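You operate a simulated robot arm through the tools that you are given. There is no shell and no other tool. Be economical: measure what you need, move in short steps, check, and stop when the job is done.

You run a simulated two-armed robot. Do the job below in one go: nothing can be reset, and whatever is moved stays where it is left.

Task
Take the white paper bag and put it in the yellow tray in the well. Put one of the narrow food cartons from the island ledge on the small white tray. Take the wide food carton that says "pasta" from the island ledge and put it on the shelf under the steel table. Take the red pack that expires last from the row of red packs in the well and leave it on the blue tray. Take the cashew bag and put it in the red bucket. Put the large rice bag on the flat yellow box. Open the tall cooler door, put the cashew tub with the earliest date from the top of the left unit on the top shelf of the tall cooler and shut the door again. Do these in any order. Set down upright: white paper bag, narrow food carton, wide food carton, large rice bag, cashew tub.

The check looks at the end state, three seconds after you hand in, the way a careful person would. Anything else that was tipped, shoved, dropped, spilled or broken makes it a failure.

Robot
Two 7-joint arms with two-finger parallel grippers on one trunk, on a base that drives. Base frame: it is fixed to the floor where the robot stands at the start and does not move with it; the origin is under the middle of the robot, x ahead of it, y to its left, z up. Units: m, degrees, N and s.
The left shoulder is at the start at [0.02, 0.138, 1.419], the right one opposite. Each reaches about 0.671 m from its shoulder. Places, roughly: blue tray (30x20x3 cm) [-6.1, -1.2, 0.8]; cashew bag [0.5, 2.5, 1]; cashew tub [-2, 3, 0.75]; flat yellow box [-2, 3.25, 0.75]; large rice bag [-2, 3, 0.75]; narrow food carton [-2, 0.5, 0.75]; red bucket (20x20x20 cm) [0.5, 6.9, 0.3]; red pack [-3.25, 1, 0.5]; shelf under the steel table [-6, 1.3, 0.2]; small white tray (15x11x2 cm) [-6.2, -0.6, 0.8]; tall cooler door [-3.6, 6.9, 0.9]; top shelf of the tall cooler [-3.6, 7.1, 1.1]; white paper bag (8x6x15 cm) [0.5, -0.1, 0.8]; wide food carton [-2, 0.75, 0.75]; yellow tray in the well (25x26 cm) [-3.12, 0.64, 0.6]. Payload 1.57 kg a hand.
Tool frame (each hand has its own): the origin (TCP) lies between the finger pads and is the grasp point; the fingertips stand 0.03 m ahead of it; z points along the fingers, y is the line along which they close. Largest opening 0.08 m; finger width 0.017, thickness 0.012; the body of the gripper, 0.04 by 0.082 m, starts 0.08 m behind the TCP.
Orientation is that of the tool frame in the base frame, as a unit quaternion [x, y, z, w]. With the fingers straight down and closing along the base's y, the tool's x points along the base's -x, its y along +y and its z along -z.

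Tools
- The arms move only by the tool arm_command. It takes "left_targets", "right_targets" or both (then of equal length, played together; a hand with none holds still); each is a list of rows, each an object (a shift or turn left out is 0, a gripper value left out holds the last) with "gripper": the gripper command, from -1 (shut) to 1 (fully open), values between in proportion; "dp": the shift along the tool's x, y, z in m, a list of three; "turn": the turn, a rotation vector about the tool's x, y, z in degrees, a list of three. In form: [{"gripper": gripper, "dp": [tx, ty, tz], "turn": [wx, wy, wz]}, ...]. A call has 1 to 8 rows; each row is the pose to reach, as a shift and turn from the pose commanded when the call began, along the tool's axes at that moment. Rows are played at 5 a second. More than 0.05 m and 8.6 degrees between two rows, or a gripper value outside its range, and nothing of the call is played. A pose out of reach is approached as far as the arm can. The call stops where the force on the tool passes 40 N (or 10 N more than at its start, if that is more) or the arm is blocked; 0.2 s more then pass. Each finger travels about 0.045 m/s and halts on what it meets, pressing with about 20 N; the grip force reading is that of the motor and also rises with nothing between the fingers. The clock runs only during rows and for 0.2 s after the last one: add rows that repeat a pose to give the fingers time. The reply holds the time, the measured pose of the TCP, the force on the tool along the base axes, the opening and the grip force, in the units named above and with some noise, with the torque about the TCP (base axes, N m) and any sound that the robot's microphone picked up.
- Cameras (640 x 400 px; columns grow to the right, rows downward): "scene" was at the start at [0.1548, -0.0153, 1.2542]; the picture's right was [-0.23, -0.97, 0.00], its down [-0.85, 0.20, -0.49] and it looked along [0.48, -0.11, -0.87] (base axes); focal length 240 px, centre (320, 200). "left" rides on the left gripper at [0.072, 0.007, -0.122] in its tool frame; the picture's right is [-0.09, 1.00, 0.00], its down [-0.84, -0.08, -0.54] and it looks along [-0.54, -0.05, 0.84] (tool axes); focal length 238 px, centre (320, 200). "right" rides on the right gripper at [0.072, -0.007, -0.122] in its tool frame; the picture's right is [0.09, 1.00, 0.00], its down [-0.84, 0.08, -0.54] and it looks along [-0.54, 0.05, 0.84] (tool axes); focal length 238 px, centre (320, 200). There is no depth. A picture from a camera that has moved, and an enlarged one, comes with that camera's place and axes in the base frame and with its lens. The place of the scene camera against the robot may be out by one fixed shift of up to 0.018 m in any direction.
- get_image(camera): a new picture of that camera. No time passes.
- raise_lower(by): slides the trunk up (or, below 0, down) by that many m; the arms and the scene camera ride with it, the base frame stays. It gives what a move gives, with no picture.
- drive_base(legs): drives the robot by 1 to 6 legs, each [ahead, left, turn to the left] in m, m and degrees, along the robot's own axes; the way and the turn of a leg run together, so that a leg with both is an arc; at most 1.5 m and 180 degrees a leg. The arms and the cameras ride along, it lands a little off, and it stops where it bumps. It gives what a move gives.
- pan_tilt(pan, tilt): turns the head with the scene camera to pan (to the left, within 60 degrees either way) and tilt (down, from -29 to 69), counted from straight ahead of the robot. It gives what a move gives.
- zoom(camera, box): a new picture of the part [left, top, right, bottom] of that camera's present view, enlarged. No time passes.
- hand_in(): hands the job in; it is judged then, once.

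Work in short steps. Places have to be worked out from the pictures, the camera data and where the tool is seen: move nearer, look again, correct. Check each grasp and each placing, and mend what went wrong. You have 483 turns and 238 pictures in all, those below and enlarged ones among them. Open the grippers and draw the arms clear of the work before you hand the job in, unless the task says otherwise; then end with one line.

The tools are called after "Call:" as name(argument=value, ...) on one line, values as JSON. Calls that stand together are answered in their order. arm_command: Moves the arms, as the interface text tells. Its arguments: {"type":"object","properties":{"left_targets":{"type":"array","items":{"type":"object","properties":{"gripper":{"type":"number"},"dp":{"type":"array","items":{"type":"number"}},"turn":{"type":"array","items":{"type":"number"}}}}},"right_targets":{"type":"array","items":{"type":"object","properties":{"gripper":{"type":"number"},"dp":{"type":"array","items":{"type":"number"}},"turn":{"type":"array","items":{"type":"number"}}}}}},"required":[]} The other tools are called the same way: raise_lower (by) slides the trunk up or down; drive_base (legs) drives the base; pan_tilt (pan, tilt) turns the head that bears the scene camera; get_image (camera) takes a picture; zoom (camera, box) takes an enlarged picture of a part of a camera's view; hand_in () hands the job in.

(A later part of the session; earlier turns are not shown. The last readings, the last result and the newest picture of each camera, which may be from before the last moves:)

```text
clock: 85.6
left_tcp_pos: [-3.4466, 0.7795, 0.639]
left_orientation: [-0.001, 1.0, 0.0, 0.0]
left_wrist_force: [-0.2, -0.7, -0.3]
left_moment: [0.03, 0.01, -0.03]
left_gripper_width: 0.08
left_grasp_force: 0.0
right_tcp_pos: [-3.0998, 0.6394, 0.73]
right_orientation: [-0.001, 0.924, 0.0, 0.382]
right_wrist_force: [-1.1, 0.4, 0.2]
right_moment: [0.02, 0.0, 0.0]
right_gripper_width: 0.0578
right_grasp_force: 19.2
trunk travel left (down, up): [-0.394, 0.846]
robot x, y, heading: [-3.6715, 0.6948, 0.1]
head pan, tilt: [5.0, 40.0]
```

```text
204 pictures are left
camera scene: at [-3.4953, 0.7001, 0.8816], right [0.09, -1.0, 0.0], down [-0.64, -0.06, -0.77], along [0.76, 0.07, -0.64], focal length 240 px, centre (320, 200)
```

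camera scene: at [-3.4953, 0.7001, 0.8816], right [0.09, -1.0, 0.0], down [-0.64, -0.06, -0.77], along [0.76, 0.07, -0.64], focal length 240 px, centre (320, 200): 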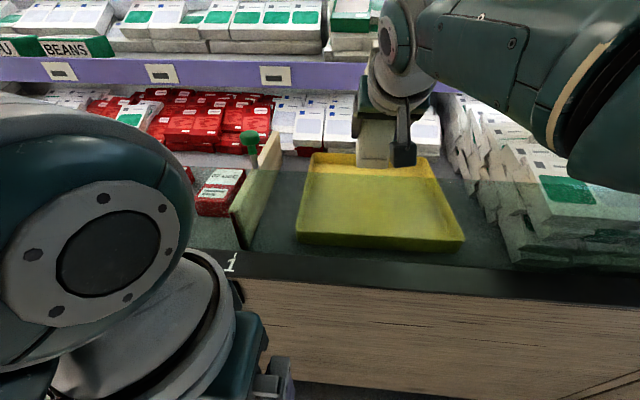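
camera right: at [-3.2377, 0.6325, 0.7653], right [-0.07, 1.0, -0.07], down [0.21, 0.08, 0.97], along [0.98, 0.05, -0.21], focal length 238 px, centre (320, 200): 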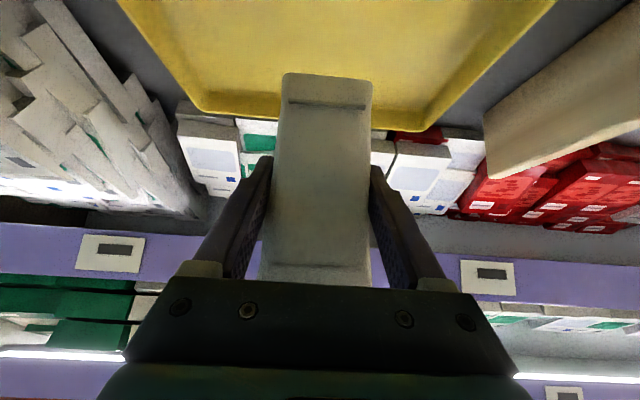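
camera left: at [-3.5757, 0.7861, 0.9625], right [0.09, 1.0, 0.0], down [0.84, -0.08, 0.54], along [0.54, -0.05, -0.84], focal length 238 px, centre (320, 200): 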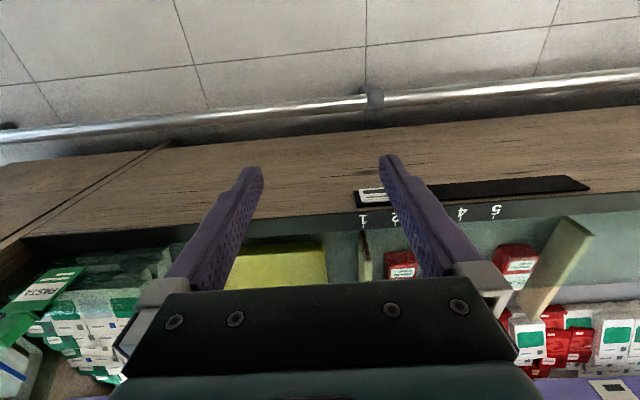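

Bag bottom is about 4 cm above the tray floor. I lower with the arm by 0.03 and read the force.

Call:
arm_command(right_targets=[{"dp": [0.007, 0, 0.007]}, {"dp": [0.014, 0, 0.014]}, {"dp": [0.021, 0, 0.021]}])

Call:
get_image(camera="scene")

```text
clock: 86.2
left_tcp_pos: [-3.4468, 0.779, 0.6403]
left_orientation: [0.0, 1.0, 0.0, 0.0]
left_wrist_force: [0.9, -0.4, 0.0]
left_moment: [-0.04, 0.01, 0.05]
left_gripper_width: 0.0802
left_grasp_force: 0.0
right_tcp_pos: [-3.0975, 0.6397, 0.7205]
right_orientation: [0.0, 0.922, 0.0, 0.388]
right_wrist_force: [-3.0, -2.2, 9.9]
right_moment: [0.06, 1.59, 0.34]
right_gripper_width: 0.0576
right_grasp_force: 19.5
trunk travel left (down, up): [-0.394, 0.846]
robot x, y, heading: [-3.6735, 0.6907, -0.0]
head pan, tilt: [5.0, 40.0]
stopped in row 2 (right hand): the force on the tool passed its limit at 53 N (the readings are from after the stop); the commanded pose is now the measured one
```

```text
203 pictures are left
camera scene: at [-3.4954, 0.6995, 0.8816], right [0.09, -1.0, 0.0], down [-0.64, -0.06, -0.77], along [0.76, 0.07, -0.64], focal length 240 px, centre (320, 200)
```

scene: 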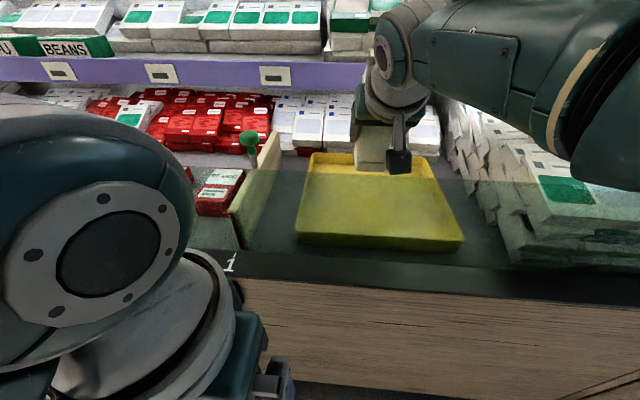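

The torque shows the contact is ~15 cm behind the TCP: the hand's camera foot touched the glass top (re-triangulated at x≈-3.265, z≈0.72), not the bag. I lift 4 cm, move the base 4 cm in and look again.

Call:
arm_command(right_targets=[{"dp": [-0.014, 0, -0.014]}, {"dp": [-0.032, 0, -0.032]}])

Call:
drive_base(legs=[[0.045, 0, 0]])

Call:
get_image(camera="right")

Call:
get_image(camera="scene")

```text
clock: 86.8
left_tcp_pos: [-3.4456, 0.7798, 0.6394]
left_orientation: [0.0, 1.0, 0.0, 0.001]
left_wrist_force: [0.1, 0.0, 0.1]
left_moment: [0.01, -0.01, -0.01]
left_gripper_width: 0.0797
left_grasp_force: 0.0
right_tcp_pos: [-3.0999, 0.6401, 0.7644]
right_orientation: [0.0, 0.922, 0.002, 0.387]
right_wrist_force: [-0.4, -0.1, -0.2]
right_moment: [-0.01, -0.01, 0.03]
right_gripper_width: 0.0577
right_grasp_force: 20.1
trunk travel left (down, up): [-0.394, 0.846]
robot x, y, heading: [-3.6736, 0.6924, 0.1]
head pan, tilt: [5.0, 40.0]
```

```text
clock: 87.7
left_tcp_pos: [-3.4002, 0.7797, 0.6402]
left_orientation: [-0.001, 1.0, 0.001, 0.0]
left_wrist_force: [0.7, 0.9, -0.6]
left_moment: [0.02, 0.03, -0.02]
left_gripper_width: 0.0803
left_grasp_force: 0.0
right_tcp_pos: [-3.0524, 0.6423, 0.7653]
right_orientation: [0.0, 0.922, 0.001, 0.386]
right_wrist_force: [-0.1, 0.3, -0.8]
right_moment: [0.0, 0.04, 0.01]
right_gripper_width: 0.0577
right_grasp_force: 19.9
trunk travel left (down, up): [-0.394, 0.846]
robot x, y, heading: [-3.623, 0.6951, 0.0]
head pan, tilt: [5.0, 40.0]
```

```text
202 pictures are left
camera right: at [-3.1915, 0.6347, 0.8004], right [-0.07, 1.0, -0.06], down [0.2, 0.08, 0.98], along [0.98, 0.05, -0.2], focal length 238 px, centre (320, 200)
```

right: 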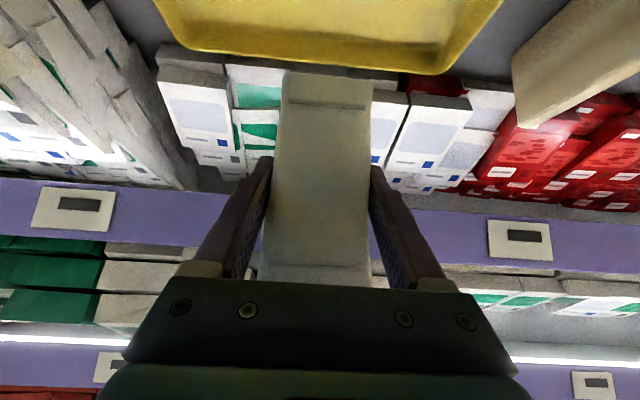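

```text
201 pictures are left
camera scene: at [-3.4492, 0.7003, 0.8817], right [0.09, -1.0, 0.0], down [-0.64, -0.06, -0.77], along [0.76, 0.07, -0.64], focal length 240 px, centre (320, 200)
```

scene: 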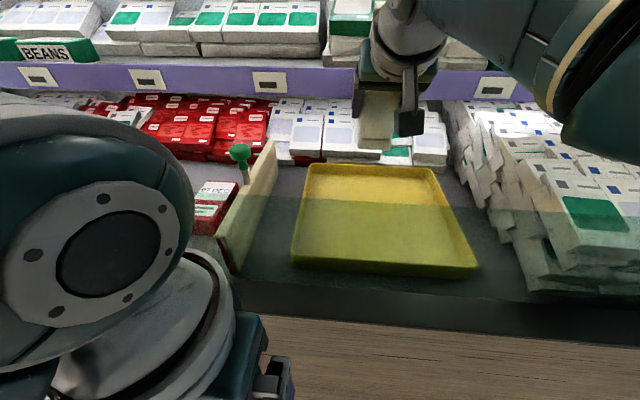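

The tray's back rim is at x≈-2.985 and the bag's far face at about -3.0. I lower 0.035 and compare the bag's bottom with the rim before going on.

Call:
arm_command(right_targets=[{"dp": [0.01, 0, 0.006]}, {"dp": [0.018, 0, 0.014]}, {"dp": [0.026, 0, 0.022]}])

Call:
zoom(camera="scene", box=[280, 80, 480, 280])

Call:
get_image(camera="right")

```text
clock: 88.5
left_tcp_pos: [-3.4, 0.7807, 0.639]
left_orientation: [0.0, 1.0, 0.0, 0.0]
left_wrist_force: [0.6, 0.0, 0.0]
left_moment: [0.02, 0.03, 0.02]
left_gripper_width: 0.0803
left_grasp_force: 0.2
right_tcp_pos: [-3.0566, 0.6417, 0.731]
right_orientation: [0.0, 0.922, 0.002, 0.386]
right_wrist_force: [-1.0, -0.2, 0.4]
right_moment: [-0.05, 0.01, 0.01]
right_gripper_width: 0.0578
right_grasp_force: 19.9
trunk travel left (down, up): [-0.394, 0.846]
robot x, y, heading: [-3.6229, 0.6916, -0.0]
head pan, tilt: [5.0, 40.0]
```

```text
2.00 times, centred on (380, 180) of scene
camera zoom: at [-3.4498, 0.7003, 0.8816], right [0.09, -1.0, 0.0], down [-0.64, -0.06, -0.77], along [0.76, 0.07, -0.64], focal length 479 px, centre (200, 240)
```

zoom: 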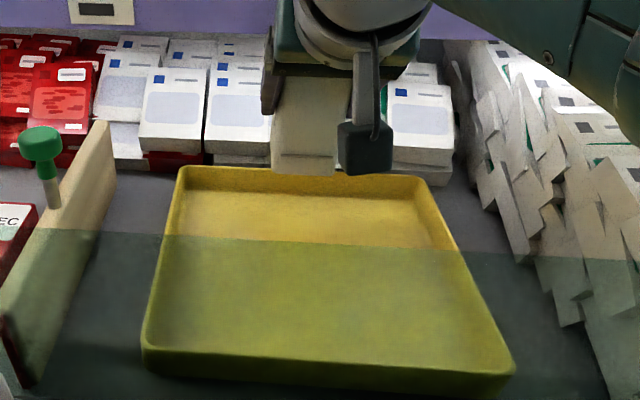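

```text
199 pictures are left
camera right: at [-3.1946, 0.6342, 0.7669], right [-0.07, 1.0, -0.06], down [0.2, 0.08, 0.98], along [0.98, 0.05, -0.2], focal length 238 px, centre (320, 200)
```

right: 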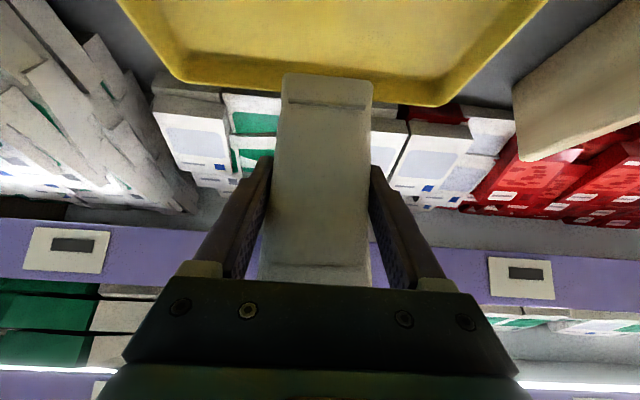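

Cross-checking the hand camera shows the scene camera reads ~1.7 cm low, so the glass top is z≈0.74, and the tray's inner back is nearer (x≈-3.04). With the hand pointing straight ahead the camera foot can't fit, so I'll lift and yaw the hand ~60° left so that the foot stays inside the glass.

Call:
arm_command(right_targets=[{"dp": [-0.015, 0.01, -0.037]}, {"dp": [-0.03, 0.02, -0.074]}, {"dp": [-0.0446, 0.03, -0.1114]}])

Call:
arm_command(right_targets=[{"turn": [-5.34, 0, -5.265]}, {"turn": [-10.68, 0, -10.53]}, {"turn": [-16.02, 0, -15.8]}, {"turn": [-21.36, 0, -21.06]}, {"turn": [-26.7, 0, -26.3]}, {"turn": [-32.04, 0, -31.6]}, {"turn": [-37.4, 0, -36.9]}, {"turn": [-42.7, 0, -42.1]}])

Call:
get_image(camera="scene")

Call:
get_image(camera="right")

```text
clock: 89.3
left_tcp_pos: [-3.3991, 0.7795, 0.64]
left_orientation: [-0.001, 1.0, 0.0, -0.001]
left_wrist_force: [0.1, -0.2, -0.9]
left_moment: [0.01, -0.02, 0.04]
left_gripper_width: 0.0798
left_grasp_force: 0.1
right_tcp_pos: [-3.1004, 0.6606, 0.8401]
right_orientation: [0.006, 0.923, -0.007, 0.385]
right_wrist_force: [-0.8, 0.8, 0.7]
right_moment: [0.0, 0.0, -0.03]
right_gripper_width: 0.0579
right_grasp_force: 20.3
trunk travel left (down, up): [-0.394, 0.846]
robot x, y, heading: [-3.6268, 0.6912, 0.2]
head pan, tilt: [5.0, 40.0]
```

```text
clock: 91.1
left_tcp_pos: [-3.4007, 0.7798, 0.6405]
left_orientation: [0.0, 1.0, 0.0, 0.0]
left_wrist_force: [-0.2, 1.2, 0.4]
left_moment: [0.0, 0.02, 0.01]
left_gripper_width: 0.0797
left_grasp_force: 0.0
right_tcp_pos: [-3.1038, 0.6722, 0.8404]
right_orientation: [-0.462, 0.798, 0.194, 0.336]
right_wrist_force: [0.5, -1.4, -0.7]
right_moment: [0.01, -0.01, -0.02]
right_gripper_width: 0.0577
right_grasp_force: 19.9
trunk travel left (down, up): [-0.394, 0.846]
robot x, y, heading: [-3.6238, 0.6939, 0.2]
head pan, tilt: [5.0, 40.0]
```

```text
198 pictures are left
camera scene: at [-3.4494, 0.7001, 0.8816], right [0.09, -1.0, 0.0], down [-0.64, -0.06, -0.77], along [0.76, 0.07, -0.64], focal length 240 px, centre (320, 200)
```

scene: 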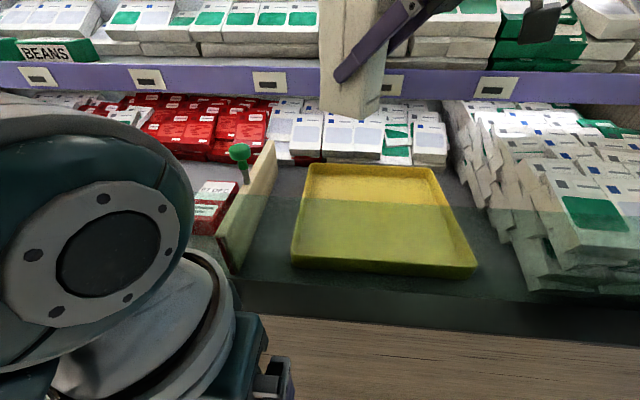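

```text
197 pictures are left
camera right: at [-3.1678, 0.5492, 0.8764], right [-0.9, 0.44, -0.07], down [0.03, 0.21, 0.98], along [0.44, 0.87, -0.2], focal length 238 px, centre (320, 200)
```

right: 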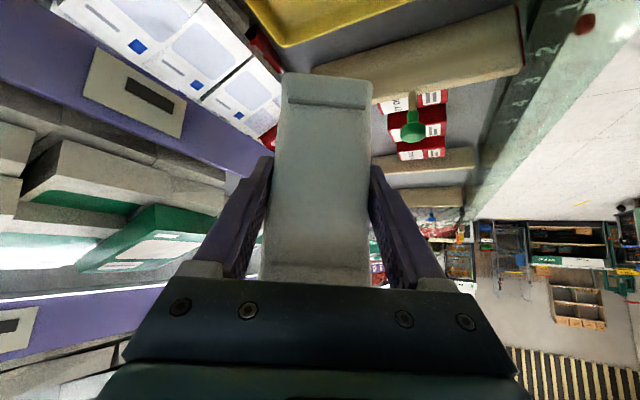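

The yawed bag now hangs over the tray with its centre at about (-3.10, 0.69). I shift a few mm and lower 9 cm, then look.

Call:
arm_command(right_targets=[{"dp": [0.016, 0.005, 0.0158]}, {"dp": [0.032, 0.0094, 0.0316]}, {"dp": [0.048, 0.0094, 0.0474]}, {"dp": [0.064, 0.0094, 0.063]}])

Call:
get_image(camera="scene")

Call:
get_image(camera="right")

```text
clock: 92.1
left_tcp_pos: [-3.4005, 0.7814, 0.6385]
left_orientation: [0.0, 1.0, 0.0, -0.001]
left_wrist_force: [0.3, -0.4, -0.3]
left_moment: [0.02, 0.01, -0.01]
left_gripper_width: 0.0801
left_grasp_force: 0.1
right_tcp_pos: [-3.1127, 0.6771, 0.7538]
right_orientation: [-0.461, 0.799, 0.193, 0.335]
right_wrist_force: [-0.5, 0.1, 0.0]
right_moment: [0.02, 0.0, -0.03]
right_gripper_width: 0.0578
right_grasp_force: 20.4
trunk travel left (down, up): [-0.394, 0.846]
robot x, y, heading: [-3.6227, 0.6971, -0.1]
head pan, tilt: [5.0, 40.0]
```

```text
196 pictures are left
camera scene: at [-3.4499, 0.7003, 0.8816], right [0.09, -1.0, 0.0], down [-0.64, -0.06, -0.77], along [0.76, 0.07, -0.64], focal length 240 px, centre (320, 200)
```

scene: 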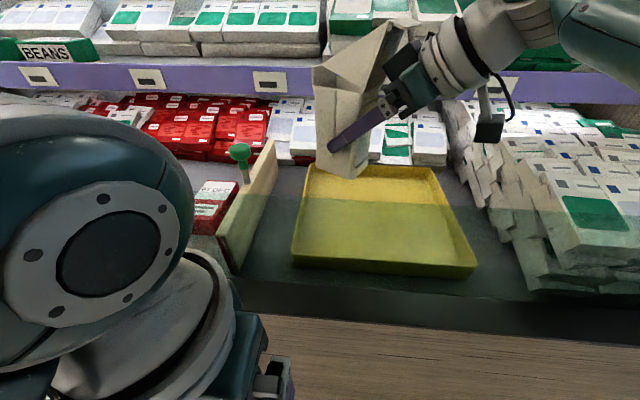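

```text
195 pictures are left
camera right: at [-3.1773, 0.5549, 0.7874], right [-0.9, 0.44, -0.07], down [0.03, 0.21, 0.98], along [0.44, 0.87, -0.2], focal length 238 px, centre (320, 200)
```

right: 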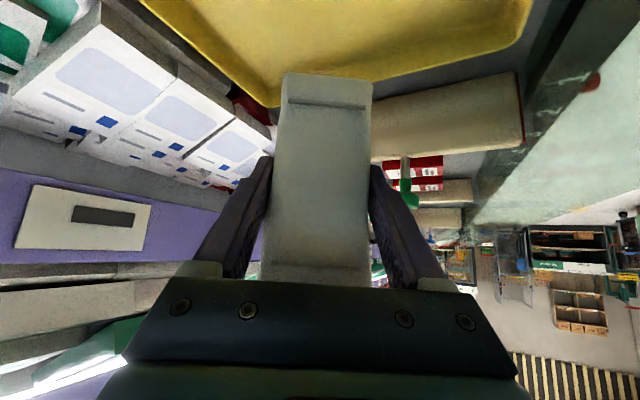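

The foot will clear the pile on the right and the glass. I lower another 5.5 cm.

Call:
arm_command(right_targets=[{"dp": [0.014, 0, 0.014]}, {"dp": [0.027, 0, 0.027]}, {"dp": [0.039, 0, 0.0386]}])

Call:
get_image(camera="scene")

```text
clock: 92.9
left_tcp_pos: [-3.4003, 0.7801, 0.6399]
left_orientation: [0.0, 1.0, 0.0, 0.0]
left_wrist_force: [0.6, -0.1, 0.1]
left_moment: [0.01, -0.02, -0.01]
left_gripper_width: 0.0801
left_grasp_force: 0.0
right_tcp_pos: [-3.1119, 0.6773, 0.6967]
right_orientation: [-0.461, 0.798, 0.194, 0.335]
right_wrist_force: [0.1, 0.3, -0.8]
right_moment: [-0.02, -0.01, 0.03]
right_gripper_width: 0.0577
right_grasp_force: 20.3
trunk travel left (down, up): [-0.394, 0.846]
robot x, y, heading: [-3.6271, 0.6963, 0.2]
head pan, tilt: [5.0, 40.0]
```

```text
194 pictures are left
camera scene: at [-3.4499, 0.7003, 0.8816], right [0.09, -1.0, 0.0], down [-0.64, -0.06, -0.77], along [0.76, 0.07, -0.64], focal length 240 px, centre (320, 200)
```

scene: 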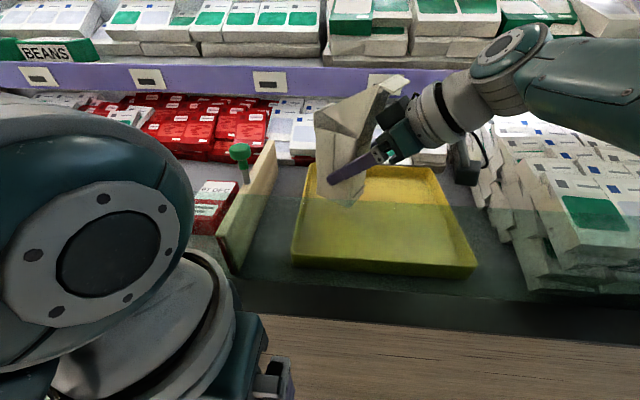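

Call:
arm_command(right_targets=[{"dp": [0.003, 0, 0.003]}, {"dp": [0.006, 0, 0.006]}, {"dp": [0.009, 0, 0.0088]}])

Call:
zoom(camera="scene", box=[280, 70, 520, 280])

```text
clock: 93.7
left_tcp_pos: [-3.3989, 0.7799, 0.6401]
left_orientation: [0.001, 1.0, 0.0, -0.001]
left_wrist_force: [-0.2, -1.0, 0.1]
left_moment: [0.04, -0.01, 0.03]
left_gripper_width: 0.0803
left_grasp_force: 0.0
right_tcp_pos: [-3.1125, 0.6756, 0.6846]
right_orientation: [-0.462, 0.798, 0.194, 0.335]
right_wrist_force: [0.3, 0.4, -0.4]
right_moment: [0.02, -0.01, -0.03]
right_gripper_width: 0.0578
right_grasp_force: 20.2
trunk travel left (down, up): [-0.394, 0.846]
robot x, y, heading: [-3.627, 0.693, 0.3]
head pan, tilt: [5.0, 40.0]
```

```text
1.90 times, centred on (400, 175) of scene
camera zoom: at [-3.4497, 0.7003, 0.8816], right [0.09, -1.0, 0.0], down [-0.64, -0.06, -0.77], along [0.76, 0.07, -0.64], focal length 456 px, centre (168, 248)
```

zoom: 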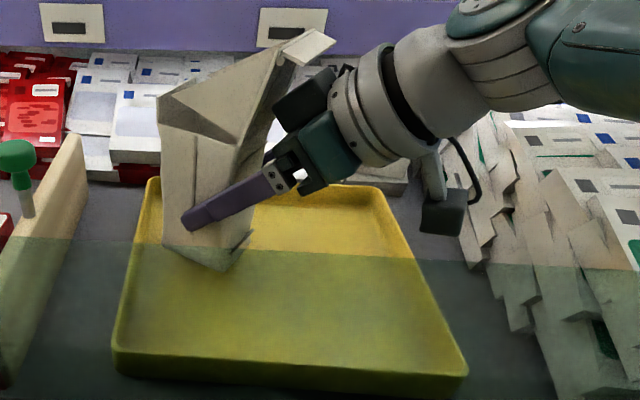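

Still no contact. I lower another 12 mm in tiny steps.

Call:
arm_command(right_targets=[{"dp": [0.0022, 0, 0.0022]}, {"dp": [0.0044, 0, 0.0044]}, {"dp": [0.0064, 0, 0.0064]}, {"dp": [0.0064, 0, 0.0064]}])

```text
clock: 94.7
left_tcp_pos: [-3.4005, 0.7798, 0.6392]
left_orientation: [-0.001, 1.0, 0.0, -0.001]
left_wrist_force: [-0.1, -0.3, -0.1]
left_moment: [-0.04, -0.01, -0.02]
left_gripper_width: 0.0798
left_grasp_force: 0.2
right_tcp_pos: [-3.1141, 0.6775, 0.6729]
right_orientation: [-0.461, 0.799, 0.193, 0.335]
right_wrist_force: [-0.2, -0.2, -0.5]
right_moment: [-0.01, -0.03, -0.01]
right_gripper_width: 0.0578
right_grasp_force: 19.7
trunk travel left (down, up): [-0.394, 0.846]
robot x, y, heading: [-3.6251, 0.6925, -0.0]
head pan, tilt: [5.0, 40.0]
```

Call:
arm_command(right_targets=[{"dp": [0.0022, 0, 0.0022]}, {"dp": [0.0044, 0, 0.0044]}, {"dp": [0.0057, 0, 0.0057]}, {"dp": [0.0057, 0, 0.0057]}])

Call:
zoom(camera="scene", box=[280, 70, 520, 280])

```text
clock: 95.7
left_tcp_pos: [-3.3994, 0.7806, 0.6393]
left_orientation: [-0.001, 1.0, 0.0, -0.001]
left_wrist_force: [0.1, 0.0, -0.5]
left_moment: [0.05, -0.01, -0.01]
left_gripper_width: 0.0799
left_grasp_force: 0.0
right_tcp_pos: [-3.1163, 0.6774, 0.6747]
right_orientation: [-0.461, 0.799, 0.193, 0.335]
right_wrist_force: [0.2, -0.3, -0.5]
right_moment: [0.03, 0.0, 0.03]
right_gripper_width: 0.0577
right_grasp_force: 19.8
right hand out of reach, approached as far as the arm can: row 1, 2, 3, 4
trunk travel left (down, up): [-0.394, 0.846]
robot x, y, heading: [-3.6202, 0.6926, 0.2]
head pan, tilt: [5.0, 40.0]
```

```text
1.90 times, centred on (400, 175) of scene
camera zoom: at [-3.4497, 0.7002, 0.8816], right [0.09, -1.0, 0.0], down [-0.64, -0.06, -0.77], along [0.76, 0.07, -0.64], focal length 456 px, centre (168, 248)
```

zoom: 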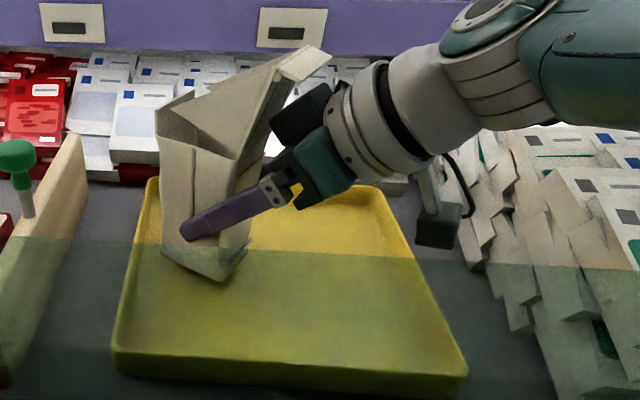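

The arm is at its limit, so I use the trunk for the rest, in small steps.

Call:
raise_lower(by=-0.008)

Call:
raise_lower(by=-0.006)

```text
clock: 96.2
left_tcp_pos: [-3.4008, 0.779, 0.6327]
left_orientation: [0.001, 1.0, 0.001, -0.001]
left_wrist_force: [0.1, 0.7, 1.1]
left_moment: [0.0, 0.03, 0.0]
left_gripper_width: 0.0801
left_grasp_force: 0.1
right_tcp_pos: [-3.115, 0.6758, 0.666]
right_orientation: [-0.461, 0.799, 0.193, 0.335]
right_wrist_force: [0.0, 0.3, -0.5]
right_moment: [0.03, -0.05, -0.02]
right_gripper_width: 0.0577
right_grasp_force: 19.9
trunk travel left (down, up): [-0.386, 0.854]
robot x, y, heading: [-3.6244, 0.6918, 0.1]
head pan, tilt: [5.0, 40.0]
```

```text
clock: 96.8
left_tcp_pos: [-3.3994, 0.7802, 0.6259]
left_orientation: [0.0, 1.0, -0.001, 0.0]
left_wrist_force: [0.6, -0.6, 0.6]
left_moment: [0.0, 0.01, -0.01]
left_gripper_width: 0.0799
left_grasp_force: 0.1
right_tcp_pos: [-3.1142, 0.678, 0.6613]
right_orientation: [-0.461, 0.799, 0.193, 0.335]
right_wrist_force: [0.4, -0.9, -0.8]
right_moment: [0.02, -0.02, 0.04]
right_gripper_width: 0.0578
right_grasp_force: 20.0
trunk travel left (down, up): [-0.38, 0.86]
robot x, y, heading: [-3.6228, 0.6924, 0.2]
head pan, tilt: [5.0, 40.0]
```

Call:
get_image(camera="right")

Call:
zoom(camera="scene", box=[280, 70, 520, 280])

```text
191 pictures are left
camera right: at [-3.1785, 0.5544, 0.6956], right [-0.9, 0.44, -0.07], down [0.03, 0.21, 0.98], along [0.44, 0.87, -0.2], focal length 238 px, centre (320, 200)
```

right: 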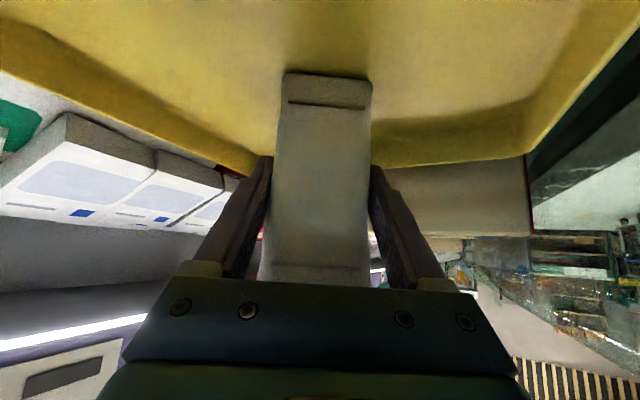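

```text
1.90 times, centred on (400, 175) of scene
camera zoom: at [-3.4497, 0.7002, 0.8675], right [0.09, -1.0, 0.0], down [-0.64, -0.06, -0.77], along [0.76, 0.07, -0.64], focal length 456 px, centre (168, 248)
```

zoom: 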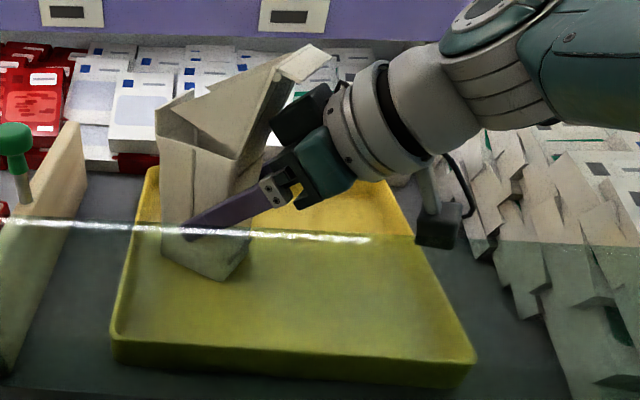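

Still free; a soft shadow suggests a small gap. Continue down in 6 mm steps.

Call:
raise_lower(by=-0.006)

Call:
raise_lower(by=-0.006)

```text
clock: 97.3
left_tcp_pos: [-3.3992, 0.7804, 0.6204]
left_orientation: [-0.001, 1.0, 0.0, -0.001]
left_wrist_force: [0.2, 0.5, 0.8]
left_moment: [-0.02, 0.02, -0.01]
left_gripper_width: 0.08
left_grasp_force: 0.0
right_tcp_pos: [-3.1137, 0.6784, 0.6565]
right_orientation: [-0.461, 0.797, 0.195, 0.337]
right_wrist_force: [-5.2, -0.1, 16.3]
right_moment: [0.03, 0.12, 0.01]
right_gripper_width: 0.0577
right_grasp_force: 19.8
trunk travel left (down, up): [-0.374, 0.866]
robot x, y, heading: [-3.6246, 0.6942, 0.2]
head pan, tilt: [5.0, 40.0]
```

```text
clock: 97.9
left_tcp_pos: [-3.3991, 0.7798, 0.6144]
left_orientation: [0.0, 1.0, 0.0, 0.0]
left_wrist_force: [-0.1, 0.7, -0.4]
left_moment: [0.0, -0.05, 0.04]
left_gripper_width: 0.0798
left_grasp_force: 0.0
right_tcp_pos: [-3.1143, 0.6765, 0.6493]
right_orientation: [-0.462, 0.798, 0.193, 0.336]
right_wrist_force: [-0.8, 1.6, 14.5]
right_moment: [-0.09, 0.04, 0.05]
right_gripper_width: 0.0573
right_grasp_force: 20.3
trunk travel left (down, up): [-0.368, 0.872]
robot x, y, heading: [-3.6247, 0.6928, 0.1]
head pan, tilt: [5.0, 40.0]
```

Contact with near-zero torque (16 N up): the bag stands on the tray. I open the gripper and check.

Call:
arm_command(right_targets=[{"gripper": 1}, {"gripper": 1}, {"gripper": 1}, {"gripper": 1}])

Call:
get_image(camera="right")

```text
clock: 98.9
left_tcp_pos: [-3.3997, 0.78, 0.6136]
left_orientation: [-0.001, 1.0, 0.0, 0.0]
left_wrist_force: [0.2, 0.4, 0.0]
left_moment: [0.02, -0.01, -0.01]
left_gripper_width: 0.0802
left_grasp_force: 0.1
right_tcp_pos: [-3.1132, 0.6769, 0.6472]
right_orientation: [-0.462, 0.798, 0.194, 0.335]
right_wrist_force: [0.3, -0.2, 0.1]
right_moment: [0.01, 0.0, 0.01]
right_gripper_width: 0.0799
right_grasp_force: 0.0
trunk travel left (down, up): [-0.368, 0.872]
robot x, y, heading: [-3.6238, 0.6926, -0.1]
head pan, tilt: [5.0, 40.0]
```

```text
189 pictures are left
camera right: at [-3.1786, 0.5544, 0.6836], right [-0.9, 0.44, -0.07], down [0.03, 0.21, 0.98], along [0.44, 0.87, -0.2], focal length 238 px, centre (320, 200)
```

right: 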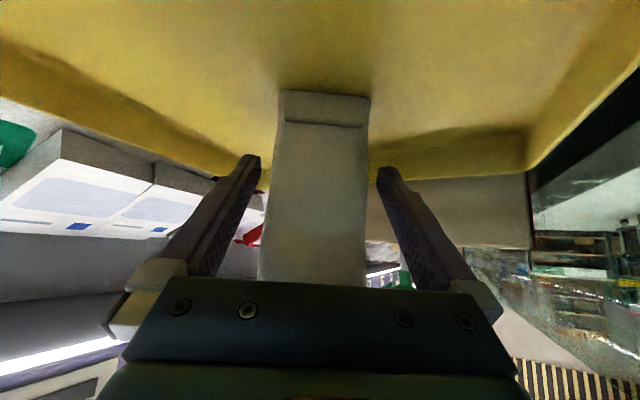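

Bag stands free. I retreat 6 cm along the fingers while rising a bit, then go straight up.

Call:
arm_command(right_targets=[{"dp": [-0.005, -0.003, -0.02]}, {"dp": [-0.011, -0.006, -0.042]}, {"dp": [-0.0214, -0.006, -0.07]}, {"dp": [-0.05, -0.006, -0.1]}, {"dp": [-0.083, -0.006, -0.133]}, {"dp": [-0.115, -0.006, -0.165]}])

Call:
get_image(camera="scene")

```text
clock: 100.3
left_tcp_pos: [-3.3995, 0.7802, 0.615]
left_orientation: [0.0, 1.0, 0.0, 0.0]
left_wrist_force: [-0.5, -0.5, -0.3]
left_moment: [0.01, 0.04, 0.0]
left_gripper_width: 0.0799
left_grasp_force: 0.1
right_tcp_pos: [-3.1288, 0.6394, 0.8468]
right_orientation: [-0.461, 0.799, 0.193, 0.335]
right_wrist_force: [-0.1, -0.1, 0.1]
right_moment: [-0.03, 0.01, -0.02]
right_gripper_width: 0.08
right_grasp_force: 0.1
trunk travel left (down, up): [-0.368, 0.872]
robot x, y, heading: [-3.6202, 0.6958, 0.1]
head pan, tilt: [5.0, 40.0]
```

```text
188 pictures are left
camera scene: at [-3.4493, 0.6999, 0.8556], right [0.09, -1.0, 0.0], down [-0.64, -0.06, -0.77], along [0.76, 0.07, -0.64], focal length 240 px, centre (320, 200)
```

scene: 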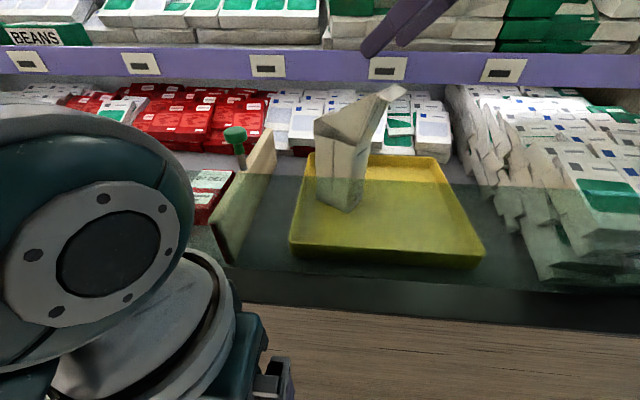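

The bag stands upright in the yellow tray. I back off, raise the trunk and move left to view the red packs from above.

Call:
drive_base(legs=[[-0.3, 0, 0], [0, 0.22, 0]])

Call:
raise_lower(by=0.3)

Call:
arm_command(right_targets=[{"turn": [5.34, 0, 5.265]}, {"turn": [10.68, 0, 10.53]}, {"turn": [16.02, 0, 15.8]}, {"turn": [21.36, 0, 21.06]}, {"turn": [26.7, 0, 26.3]}, {"turn": [32.04, 0, 31.6]}, {"turn": [37.4, 0, 36.9]}, {"turn": [42.7, 0, 42.1]}])

Call:
get_image(camera="scene")

```text
clock: 103.6
left_tcp_pos: [-3.7038, 0.9951, 0.613]
left_orientation: [0.002, 1.0, 0.001, -0.001]
left_wrist_force: [0.3, -0.2, 0.4]
left_moment: [-0.02, 0.0, -0.02]
left_gripper_width: 0.08
left_grasp_force: 0.0
right_tcp_pos: [-3.434, 0.8528, 0.8467]
right_orientation: [-0.46, 0.799, 0.193, 0.335]
right_wrist_force: [0.3, 0.4, 0.0]
right_moment: [-0.01, 0.0, 0.0]
right_gripper_width: 0.0799
right_grasp_force: 0.0
trunk travel left (down, up): [-0.368, 0.872]
robot x, y, heading: [-3.9258, 0.9059, -0.2]
head pan, tilt: [5.0, 40.0]
```

```text
clock: 106.6
left_tcp_pos: [-3.7041, 0.9943, 0.9132]
left_orientation: [0.001, 1.0, 0.001, -0.001]
left_wrist_force: [0.3, -0.4, -0.1]
left_moment: [-0.04, -0.04, 0.0]
left_gripper_width: 0.0798
left_grasp_force: 0.1
right_tcp_pos: [-3.4339, 0.8518, 1.1461]
right_orientation: [-0.459, 0.8, 0.192, 0.335]
right_wrist_force: [-0.2, 0.3, -0.3]
right_moment: [-0.02, 0.0, 0.03]
right_gripper_width: 0.0799
right_grasp_force: 0.1
trunk travel left (down, up): [-0.668, 0.572]
robot x, y, heading: [-3.9264, 0.9046, -0.0]
head pan, tilt: [5.0, 40.0]
```

```text
clock: 108.4
left_tcp_pos: [-3.7056, 0.9942, 0.9131]
left_orientation: [0.002, 1.0, 0.0, 0.0]
left_wrist_force: [-0.5, 0.6, 0.1]
left_moment: [-0.02, -0.01, 0.02]
left_gripper_width: 0.0797
left_grasp_force: 0.1
right_tcp_pos: [-3.4335, 0.8519, 1.146]
right_orientation: [0.002, 0.922, 0.001, 0.387]
right_wrist_force: [0.2, -0.8, 0.5]
right_moment: [0.01, 0.01, 0.05]
right_gripper_width: 0.0798
right_grasp_force: 0.1
trunk travel left (down, up): [-0.668, 0.572]
robot x, y, heading: [-3.9294, 0.9081, -0.0]
head pan, tilt: [5.0, 40.0]
```

```text
187 pictures are left
camera scene: at [-3.7539, 0.9144, 1.1556], right [0.08, -1.0, 0.0], down [-0.64, -0.05, -0.77], along [0.76, 0.07, -0.64], focal length 240 px, centre (320, 200)
```

scene: 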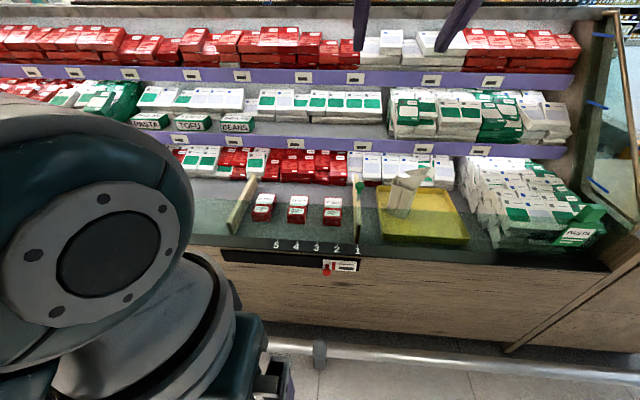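

Three red packs sit in the row. I zoom in to read the dates.

Call:
zoom(camera="scene", box=[220, 160, 380, 280])

Call:
get_image(camera="right")

```text
3.33 times, centred on (300, 220) of scene
camera zoom: at [-3.7539, 0.9144, 1.1556], right [0.08, -1.0, 0.0], down [-0.64, -0.05, -0.77], along [0.76, 0.07, -0.64], focal length 799 px, centre (387, 133)
```

zoom: 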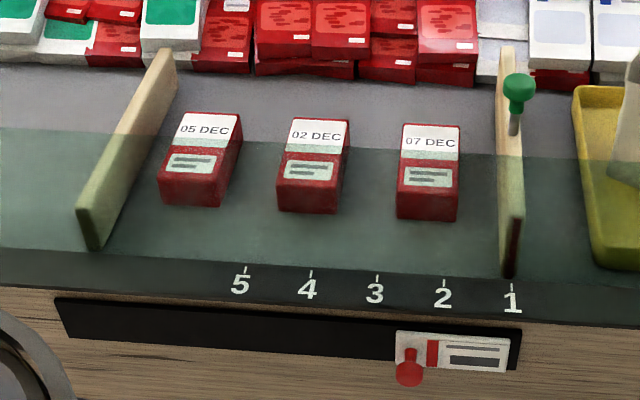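

```text
185 pictures are left
camera right: at [-3.5717, 0.8462, 1.1813], right [-0.06, 1.0, -0.06], down [0.2, 0.07, 0.98], along [0.98, 0.05, -0.2], focal length 238 px, centre (320, 200)
```

right: 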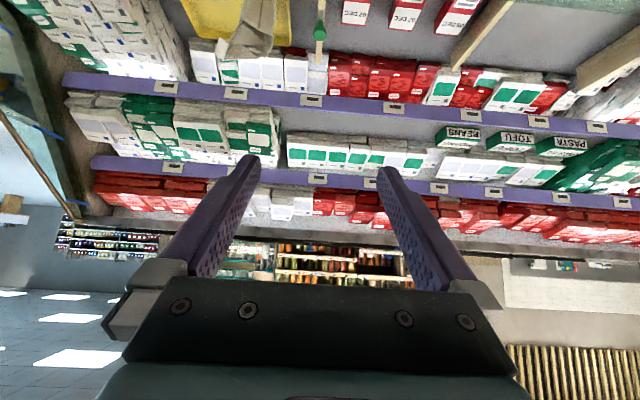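

The 07 DEC pack (right-hand one) expires last; it's about 6×10×4 cm at around (-3.145, 0.927), z 0.59–0.63. I turn the right hand to point down with a 15° forward lean so its camera foot clears the glass.

Call:
arm_command(right_targets=[{"turn": [0, 7.5, 0]}, {"turn": [0, 15, 0]}, {"turn": [0, 22.5, 0]}, {"turn": [0, 30, 0]}, {"turn": [0, 37.5, 0]}, {"turn": [0, 45, 0]}, {"turn": [0, 52.5, 0]}, {"turn": [0, 60, 0]}])

Call:
drive_base(legs=[[0.28, 0.08, 0]])

Call:
get_image(camera="right")

Call:
get_image(camera="scene")

```text
clock: 110.2
left_tcp_pos: [-3.7044, 0.9953, 0.9134]
left_orientation: [0.001, 1.0, 0.0, 0.0]
left_wrist_force: [-0.2, -0.5, 0.3]
left_moment: [0.02, 0.02, 0.0]
left_gripper_width: 0.0799
left_grasp_force: 0.1
right_tcp_pos: [-3.5129, 0.8229, 1.135]
right_orientation: [0.001, 0.993, 0.001, -0.115]
right_wrist_force: [0.8, -0.1, -0.2]
right_moment: [0.01, 0.01, -0.02]
right_gripper_width: 0.0801
right_grasp_force: 0.0
right hand out of reach, approached as far as the arm can: row 5, 6, 7, 8
trunk travel left (down, up): [-0.668, 0.572]
robot x, y, heading: [-3.931, 0.9109, -0.1]
head pan, tilt: [5.0, 40.0]
```

```text
clock: 112.2
left_tcp_pos: [-3.4246, 1.0741, 0.9137]
left_orientation: [-0.001, 1.0, -0.001, -0.001]
left_wrist_force: [0.4, 1.2, 0.3]
left_moment: [0.01, 0.02, -0.03]
left_gripper_width: 0.0801
left_grasp_force: 0.0
right_tcp_pos: [-3.2328, 0.9042, 1.1354]
right_orientation: [0.0, 0.993, 0.0, -0.114]
right_wrist_force: [1.0, 0.2, 0.2]
right_moment: [0.0, 0.02, -0.05]
right_gripper_width: 0.0802
right_grasp_force: 0.0
trunk travel left (down, up): [-0.668, 0.572]
robot x, y, heading: [-3.6505, 0.9883, -0.1]
head pan, tilt: [5.0, 40.0]
```

```text
184 pictures are left
camera right: at [-3.2762, 0.8973, 1.2709], right [-0.09, 1.0, 0.02], down [0.94, 0.08, 0.34], along [0.33, 0.05, -0.94], focal length 238 px, centre (320, 200)
```

right: 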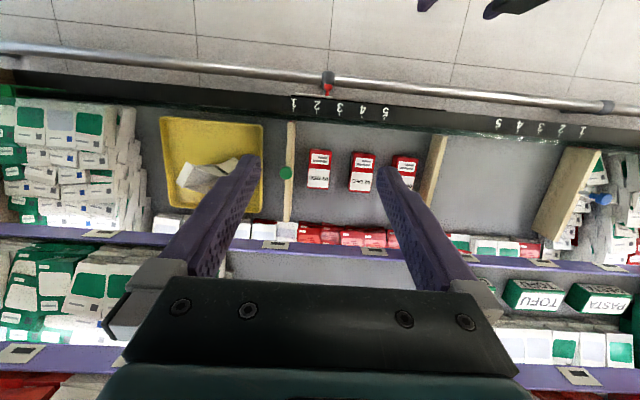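

```text
183 pictures are left
camera scene: at [-3.4746, 0.995, 1.1556], right [0.09, -1.0, 0.0], down [-0.64, -0.06, -0.77], along [0.76, 0.07, -0.64], focal length 240 px, centre (320, 200)
```

scene: 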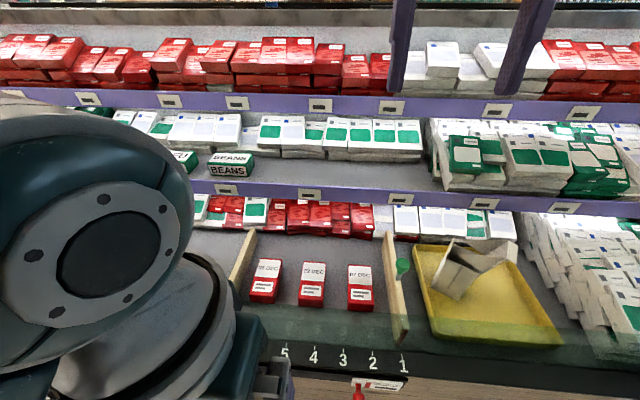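

I want to check that the white bag in the tray is still standing.

Call:
zoom(camera="scene", box=[390, 210, 590, 350])

Call:
zoom(camera="right", box=[140, 90, 300, 230])

```text
2.86 times, centred on (490, 280) of scene
camera zoom: at [-3.4746, 0.995, 1.1556], right [0.09, -1.0, 0.0], down [-0.64, -0.06, -0.77], along [0.76, 0.07, -0.64], focal length 685 px, centre (-166, -29)
```

zoom: 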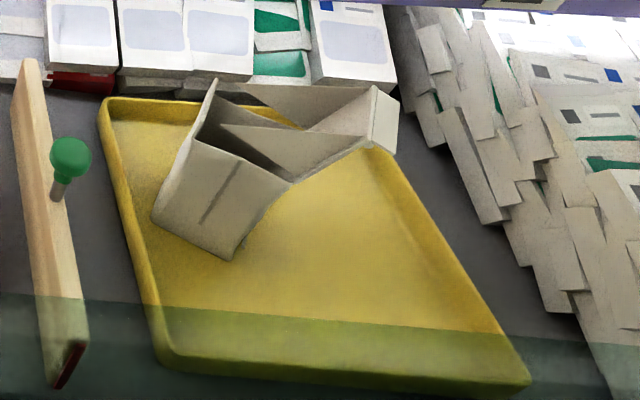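

```text
2.86 times, centred on (220, 160) of right
camera zoom: at [-3.2762, 0.8973, 1.2709], right [-0.09, 1.0, 0.02], down [0.94, 0.08, 0.34], along [0.33, 0.05, -0.94], focal length 681 px, centre (606, 314)
```

zoom: 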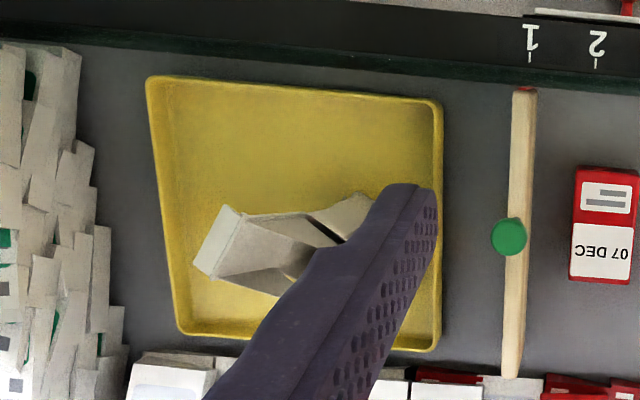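

The bag is standing (open mouth seen from above). I shift the right hand over the 07 DEC pack at (-3.14, 0.922) and lower the trunk 0.3.

Call:
arm_command(right_targets=[{"dp": [-0.045, 0.009, -0.0105]}, {"dp": [-0.0906, 0.018, -0.0211]}])

Call:
raise_lower(by=-0.3)

Call:
get_image(camera="right")

Call:
get_image(camera="scene")

```text
clock: 112.8
left_tcp_pos: [-3.4242, 1.0755, 0.9124]
left_orientation: [0.001, 1.0, 0.0, -0.002]
left_wrist_force: [0.4, 0.1, -0.3]
left_moment: [0.0, -0.02, 0.03]
left_gripper_width: 0.0798
left_grasp_force: 0.1
right_tcp_pos: [-3.2346, 0.9048, 1.1219]
right_orientation: [0.001, 0.992, 0.001, -0.123]
right_wrist_force: [0.1, -0.5, -1.0]
right_moment: [-0.04, 0.0, -0.01]
right_gripper_width: 0.0801
right_grasp_force: 0.1
right hand out of reach, approached as far as the arm can: row 1, 2
trunk travel left (down, up): [-0.668, 0.572]
robot x, y, heading: [-3.6534, 0.9887, 0.2]
head pan, tilt: [5.0, 40.0]
```

```text
clock: 115.8
left_tcp_pos: [-3.4249, 1.0745, 0.6133]
left_orientation: [0.001, 1.0, 0.0, 0.0]
left_wrist_force: [-0.7, -0.3, -0.7]
left_moment: [0.05, -0.01, 0.0]
left_gripper_width: 0.0798
left_grasp_force: 0.0
right_tcp_pos: [-3.2336, 0.9059, 0.824]
right_orientation: [-0.001, 0.993, -0.001, -0.122]
right_wrist_force: [0.3, -0.7, 0.7]
right_moment: [-0.03, 0.01, 0.01]
right_gripper_width: 0.0801
right_grasp_force: 0.0
trunk travel left (down, up): [-0.368, 0.872]
robot x, y, heading: [-3.6531, 0.986, -0.1]
head pan, tilt: [5.0, 40.0]
```

```text
180 pictures are left
camera right: at [-3.2753, 0.8987, 0.9601], right [-0.09, 1.0, 0.02], down [0.94, 0.08, 0.32], along [0.32, 0.05, -0.95], focal length 238 px, centre (320, 200)
```

right: 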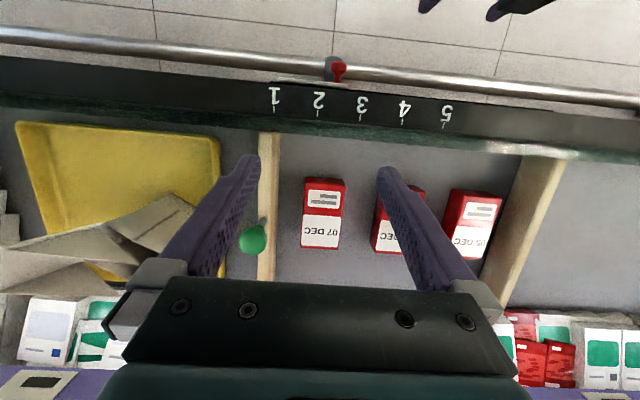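

```text
179 pictures are left
camera scene: at [-3.4746, 0.995, 0.8556], right [0.09, -1.0, 0.0], down [-0.64, -0.06, -0.77], along [0.76, 0.07, -0.64], focal length 240 px, centre (320, 200)
```

scene: 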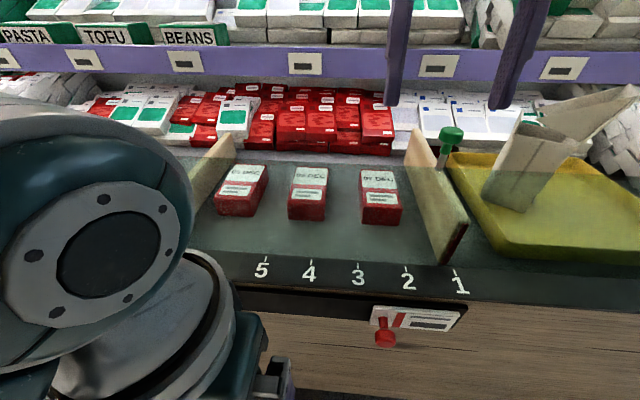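

The lean needs more wrist bend than the arm has when the shoulder is low, so I keep the shoulder higher: raise the trunk 0.2, drive in 4 cm and reach down with the arm.

Call:
raise_lower(by=0.2)

Call:
drive_base(legs=[[0.04, 0, 0]])

Call:
arm_command(right_targets=[{"dp": [-0.02, 0.004, 0.035]}, {"dp": [-0.04, 0.008, 0.075]}, {"dp": [-0.06, 0.012, 0.11]}, {"dp": [-0.08, 0.016, 0.145]}, {"dp": [-0.098, 0.018, 0.18]}])

Call:
get_image(camera="right")

```text
clock: 118.0
left_tcp_pos: [-3.4244, 1.0757, 0.8127]
left_orientation: [0.002, 1.0, 0.0, -0.001]
left_wrist_force: [-1.4, -0.5, -0.3]
left_moment: [0.02, -0.03, 0.0]
left_gripper_width: 0.0801
left_grasp_force: 0.0
right_tcp_pos: [-3.2351, 0.9044, 1.023]
right_orientation: [0.0, 0.993, 0.001, -0.122]
right_wrist_force: [-0.1, 0.7, 0.4]
right_moment: [0.0, 0.01, 0.0]
right_gripper_width: 0.0798
right_grasp_force: 0.1
trunk travel left (down, up): [-0.568, 0.672]
robot x, y, heading: [-3.6489, 0.9879, 0.1]
head pan, tilt: [5.0, 40.0]
```

```text
clock: 118.9
left_tcp_pos: [-3.3834, 1.0747, 0.8134]
left_orientation: [0.002, 1.0, 0.0, -0.001]
left_wrist_force: [-0.4, 1.0, -0.1]
left_moment: [-0.03, -0.01, -0.01]
left_gripper_width: 0.0803
left_grasp_force: 0.0
right_tcp_pos: [-3.1939, 0.9042, 1.0225]
right_orientation: [0.002, 0.993, 0.001, -0.121]
right_wrist_force: [0.3, -0.6, -0.7]
right_moment: [-0.03, 0.04, -0.01]
right_gripper_width: 0.0799
right_grasp_force: 0.0
trunk travel left (down, up): [-0.568, 0.672]
robot x, y, heading: [-3.6068, 0.9827, -0.1]
head pan, tilt: [5.0, 40.0]
```

```text
clock: 120.1
left_tcp_pos: [-3.3843, 1.074, 0.8137]
left_orientation: [0.002, 1.0, -0.001, -0.002]
left_wrist_force: [0.0, 0.4, 0.7]
left_moment: [-0.01, 0.02, 0.01]
left_gripper_width: 0.0801
left_grasp_force: 0.1
right_tcp_pos: [-3.213, 0.913, 0.8634]
right_orientation: [0.001, 0.993, 0.0, -0.121]
right_wrist_force: [-0.1, 0.4, -0.5]
right_moment: [-0.03, -0.01, 0.02]
right_gripper_width: 0.0799
right_grasp_force: 0.1
right hand out of reach, approached as far as the arm can: row 1, 2, 3, 4, 5
trunk travel left (down, up): [-0.568, 0.672]
robot x, y, heading: [-3.6048, 0.9875, -0.1]
head pan, tilt: [5.0, 40.0]
```

```text
178 pictures are left
camera right: at [-3.2546, 0.9058, 0.9994], right [-0.09, 1.0, 0.02], down [0.94, 0.08, 0.32], along [0.32, 0.05, -0.95], focal length 238 px, centre (320, 200)
```

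right: 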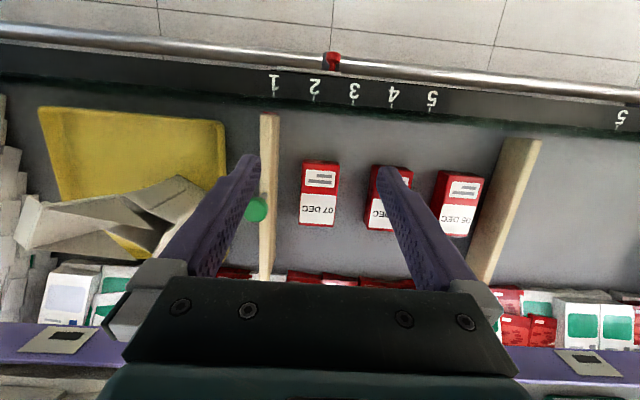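

The wrist limit prevents the lean. A vertical hand gripping ~2 cm behind the pack's centre would also keep the foot inside the glass, so I go vertical and reach forward.

Call:
arm_command(right_targets=[{"turn": [0, -7, 0]}, {"turn": [0, -13.9, 0]}])

Call:
arm_command(right_targets=[{"dp": [-0.035, 0.0, 0]}, {"dp": [-0.07, 0.004, 0]}, {"dp": [-0.1, 0.006, 0]}])

Call:
get_image(camera="right")

```text
clock: 120.7
left_tcp_pos: [-3.3834, 1.0746, 0.8132]
left_orientation: [0.001, 1.0, 0.0, -0.001]
left_wrist_force: [0.0, -0.5, -0.4]
left_moment: [0.02, -0.03, 0.01]
left_gripper_width: 0.0801
left_grasp_force: 0.1
right_tcp_pos: [-3.1704, 0.9277, 0.8526]
right_orientation: [0.001, 1.0, 0.0, -0.001]
right_wrist_force: [0.3, 0.2, 1.1]
right_moment: [-0.01, -0.01, -0.01]
right_gripper_width: 0.0803
right_grasp_force: 0.0
right hand out of reach, approached as far as the arm can: row 1, 2
trunk travel left (down, up): [-0.568, 0.672]
robot x, y, heading: [-3.6086, 0.987, 0.1]
head pan, tilt: [5.0, 40.0]
```

```text
clock: 121.5
left_tcp_pos: [-3.3843, 1.0737, 0.813]
left_orientation: [0.002, 1.0, 0.0, 0.0]
left_wrist_force: [-0.8, -0.3, -0.2]
left_moment: [0.01, 0.0, 0.01]
left_gripper_width: 0.0797
left_grasp_force: 0.1
right_tcp_pos: [-3.1641, 0.916, 0.8605]
right_orientation: [0.001, 1.0, 0.001, -0.001]
right_wrist_force: [-0.4, 0.0, 0.1]
right_moment: [0.0, 0.0, -0.02]
right_gripper_width: 0.0798
right_grasp_force: 0.1
right hand out of reach, approached as far as the arm can: row 1, 2, 3
trunk travel left (down, up): [-0.568, 0.672]
robot x, y, heading: [-3.6123, 0.984, -0.1]
head pan, tilt: [5.0, 40.0]
```

```text
177 pictures are left
camera right: at [-3.2366, 0.9106, 0.9842], right [-0.09, 1.0, 0.0], down [0.84, 0.08, 0.54], along [0.54, 0.05, -0.84], focal length 238 px, centre (320, 200)
```

right: 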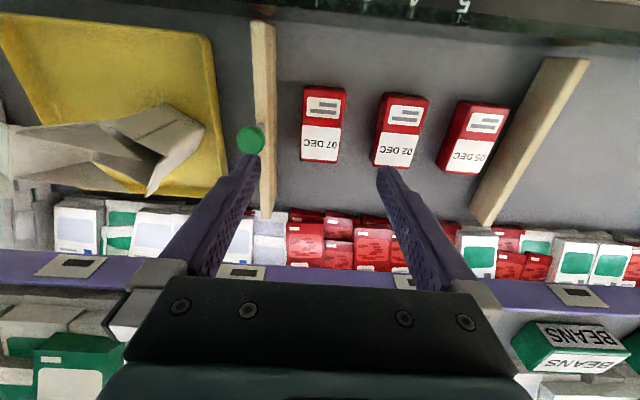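

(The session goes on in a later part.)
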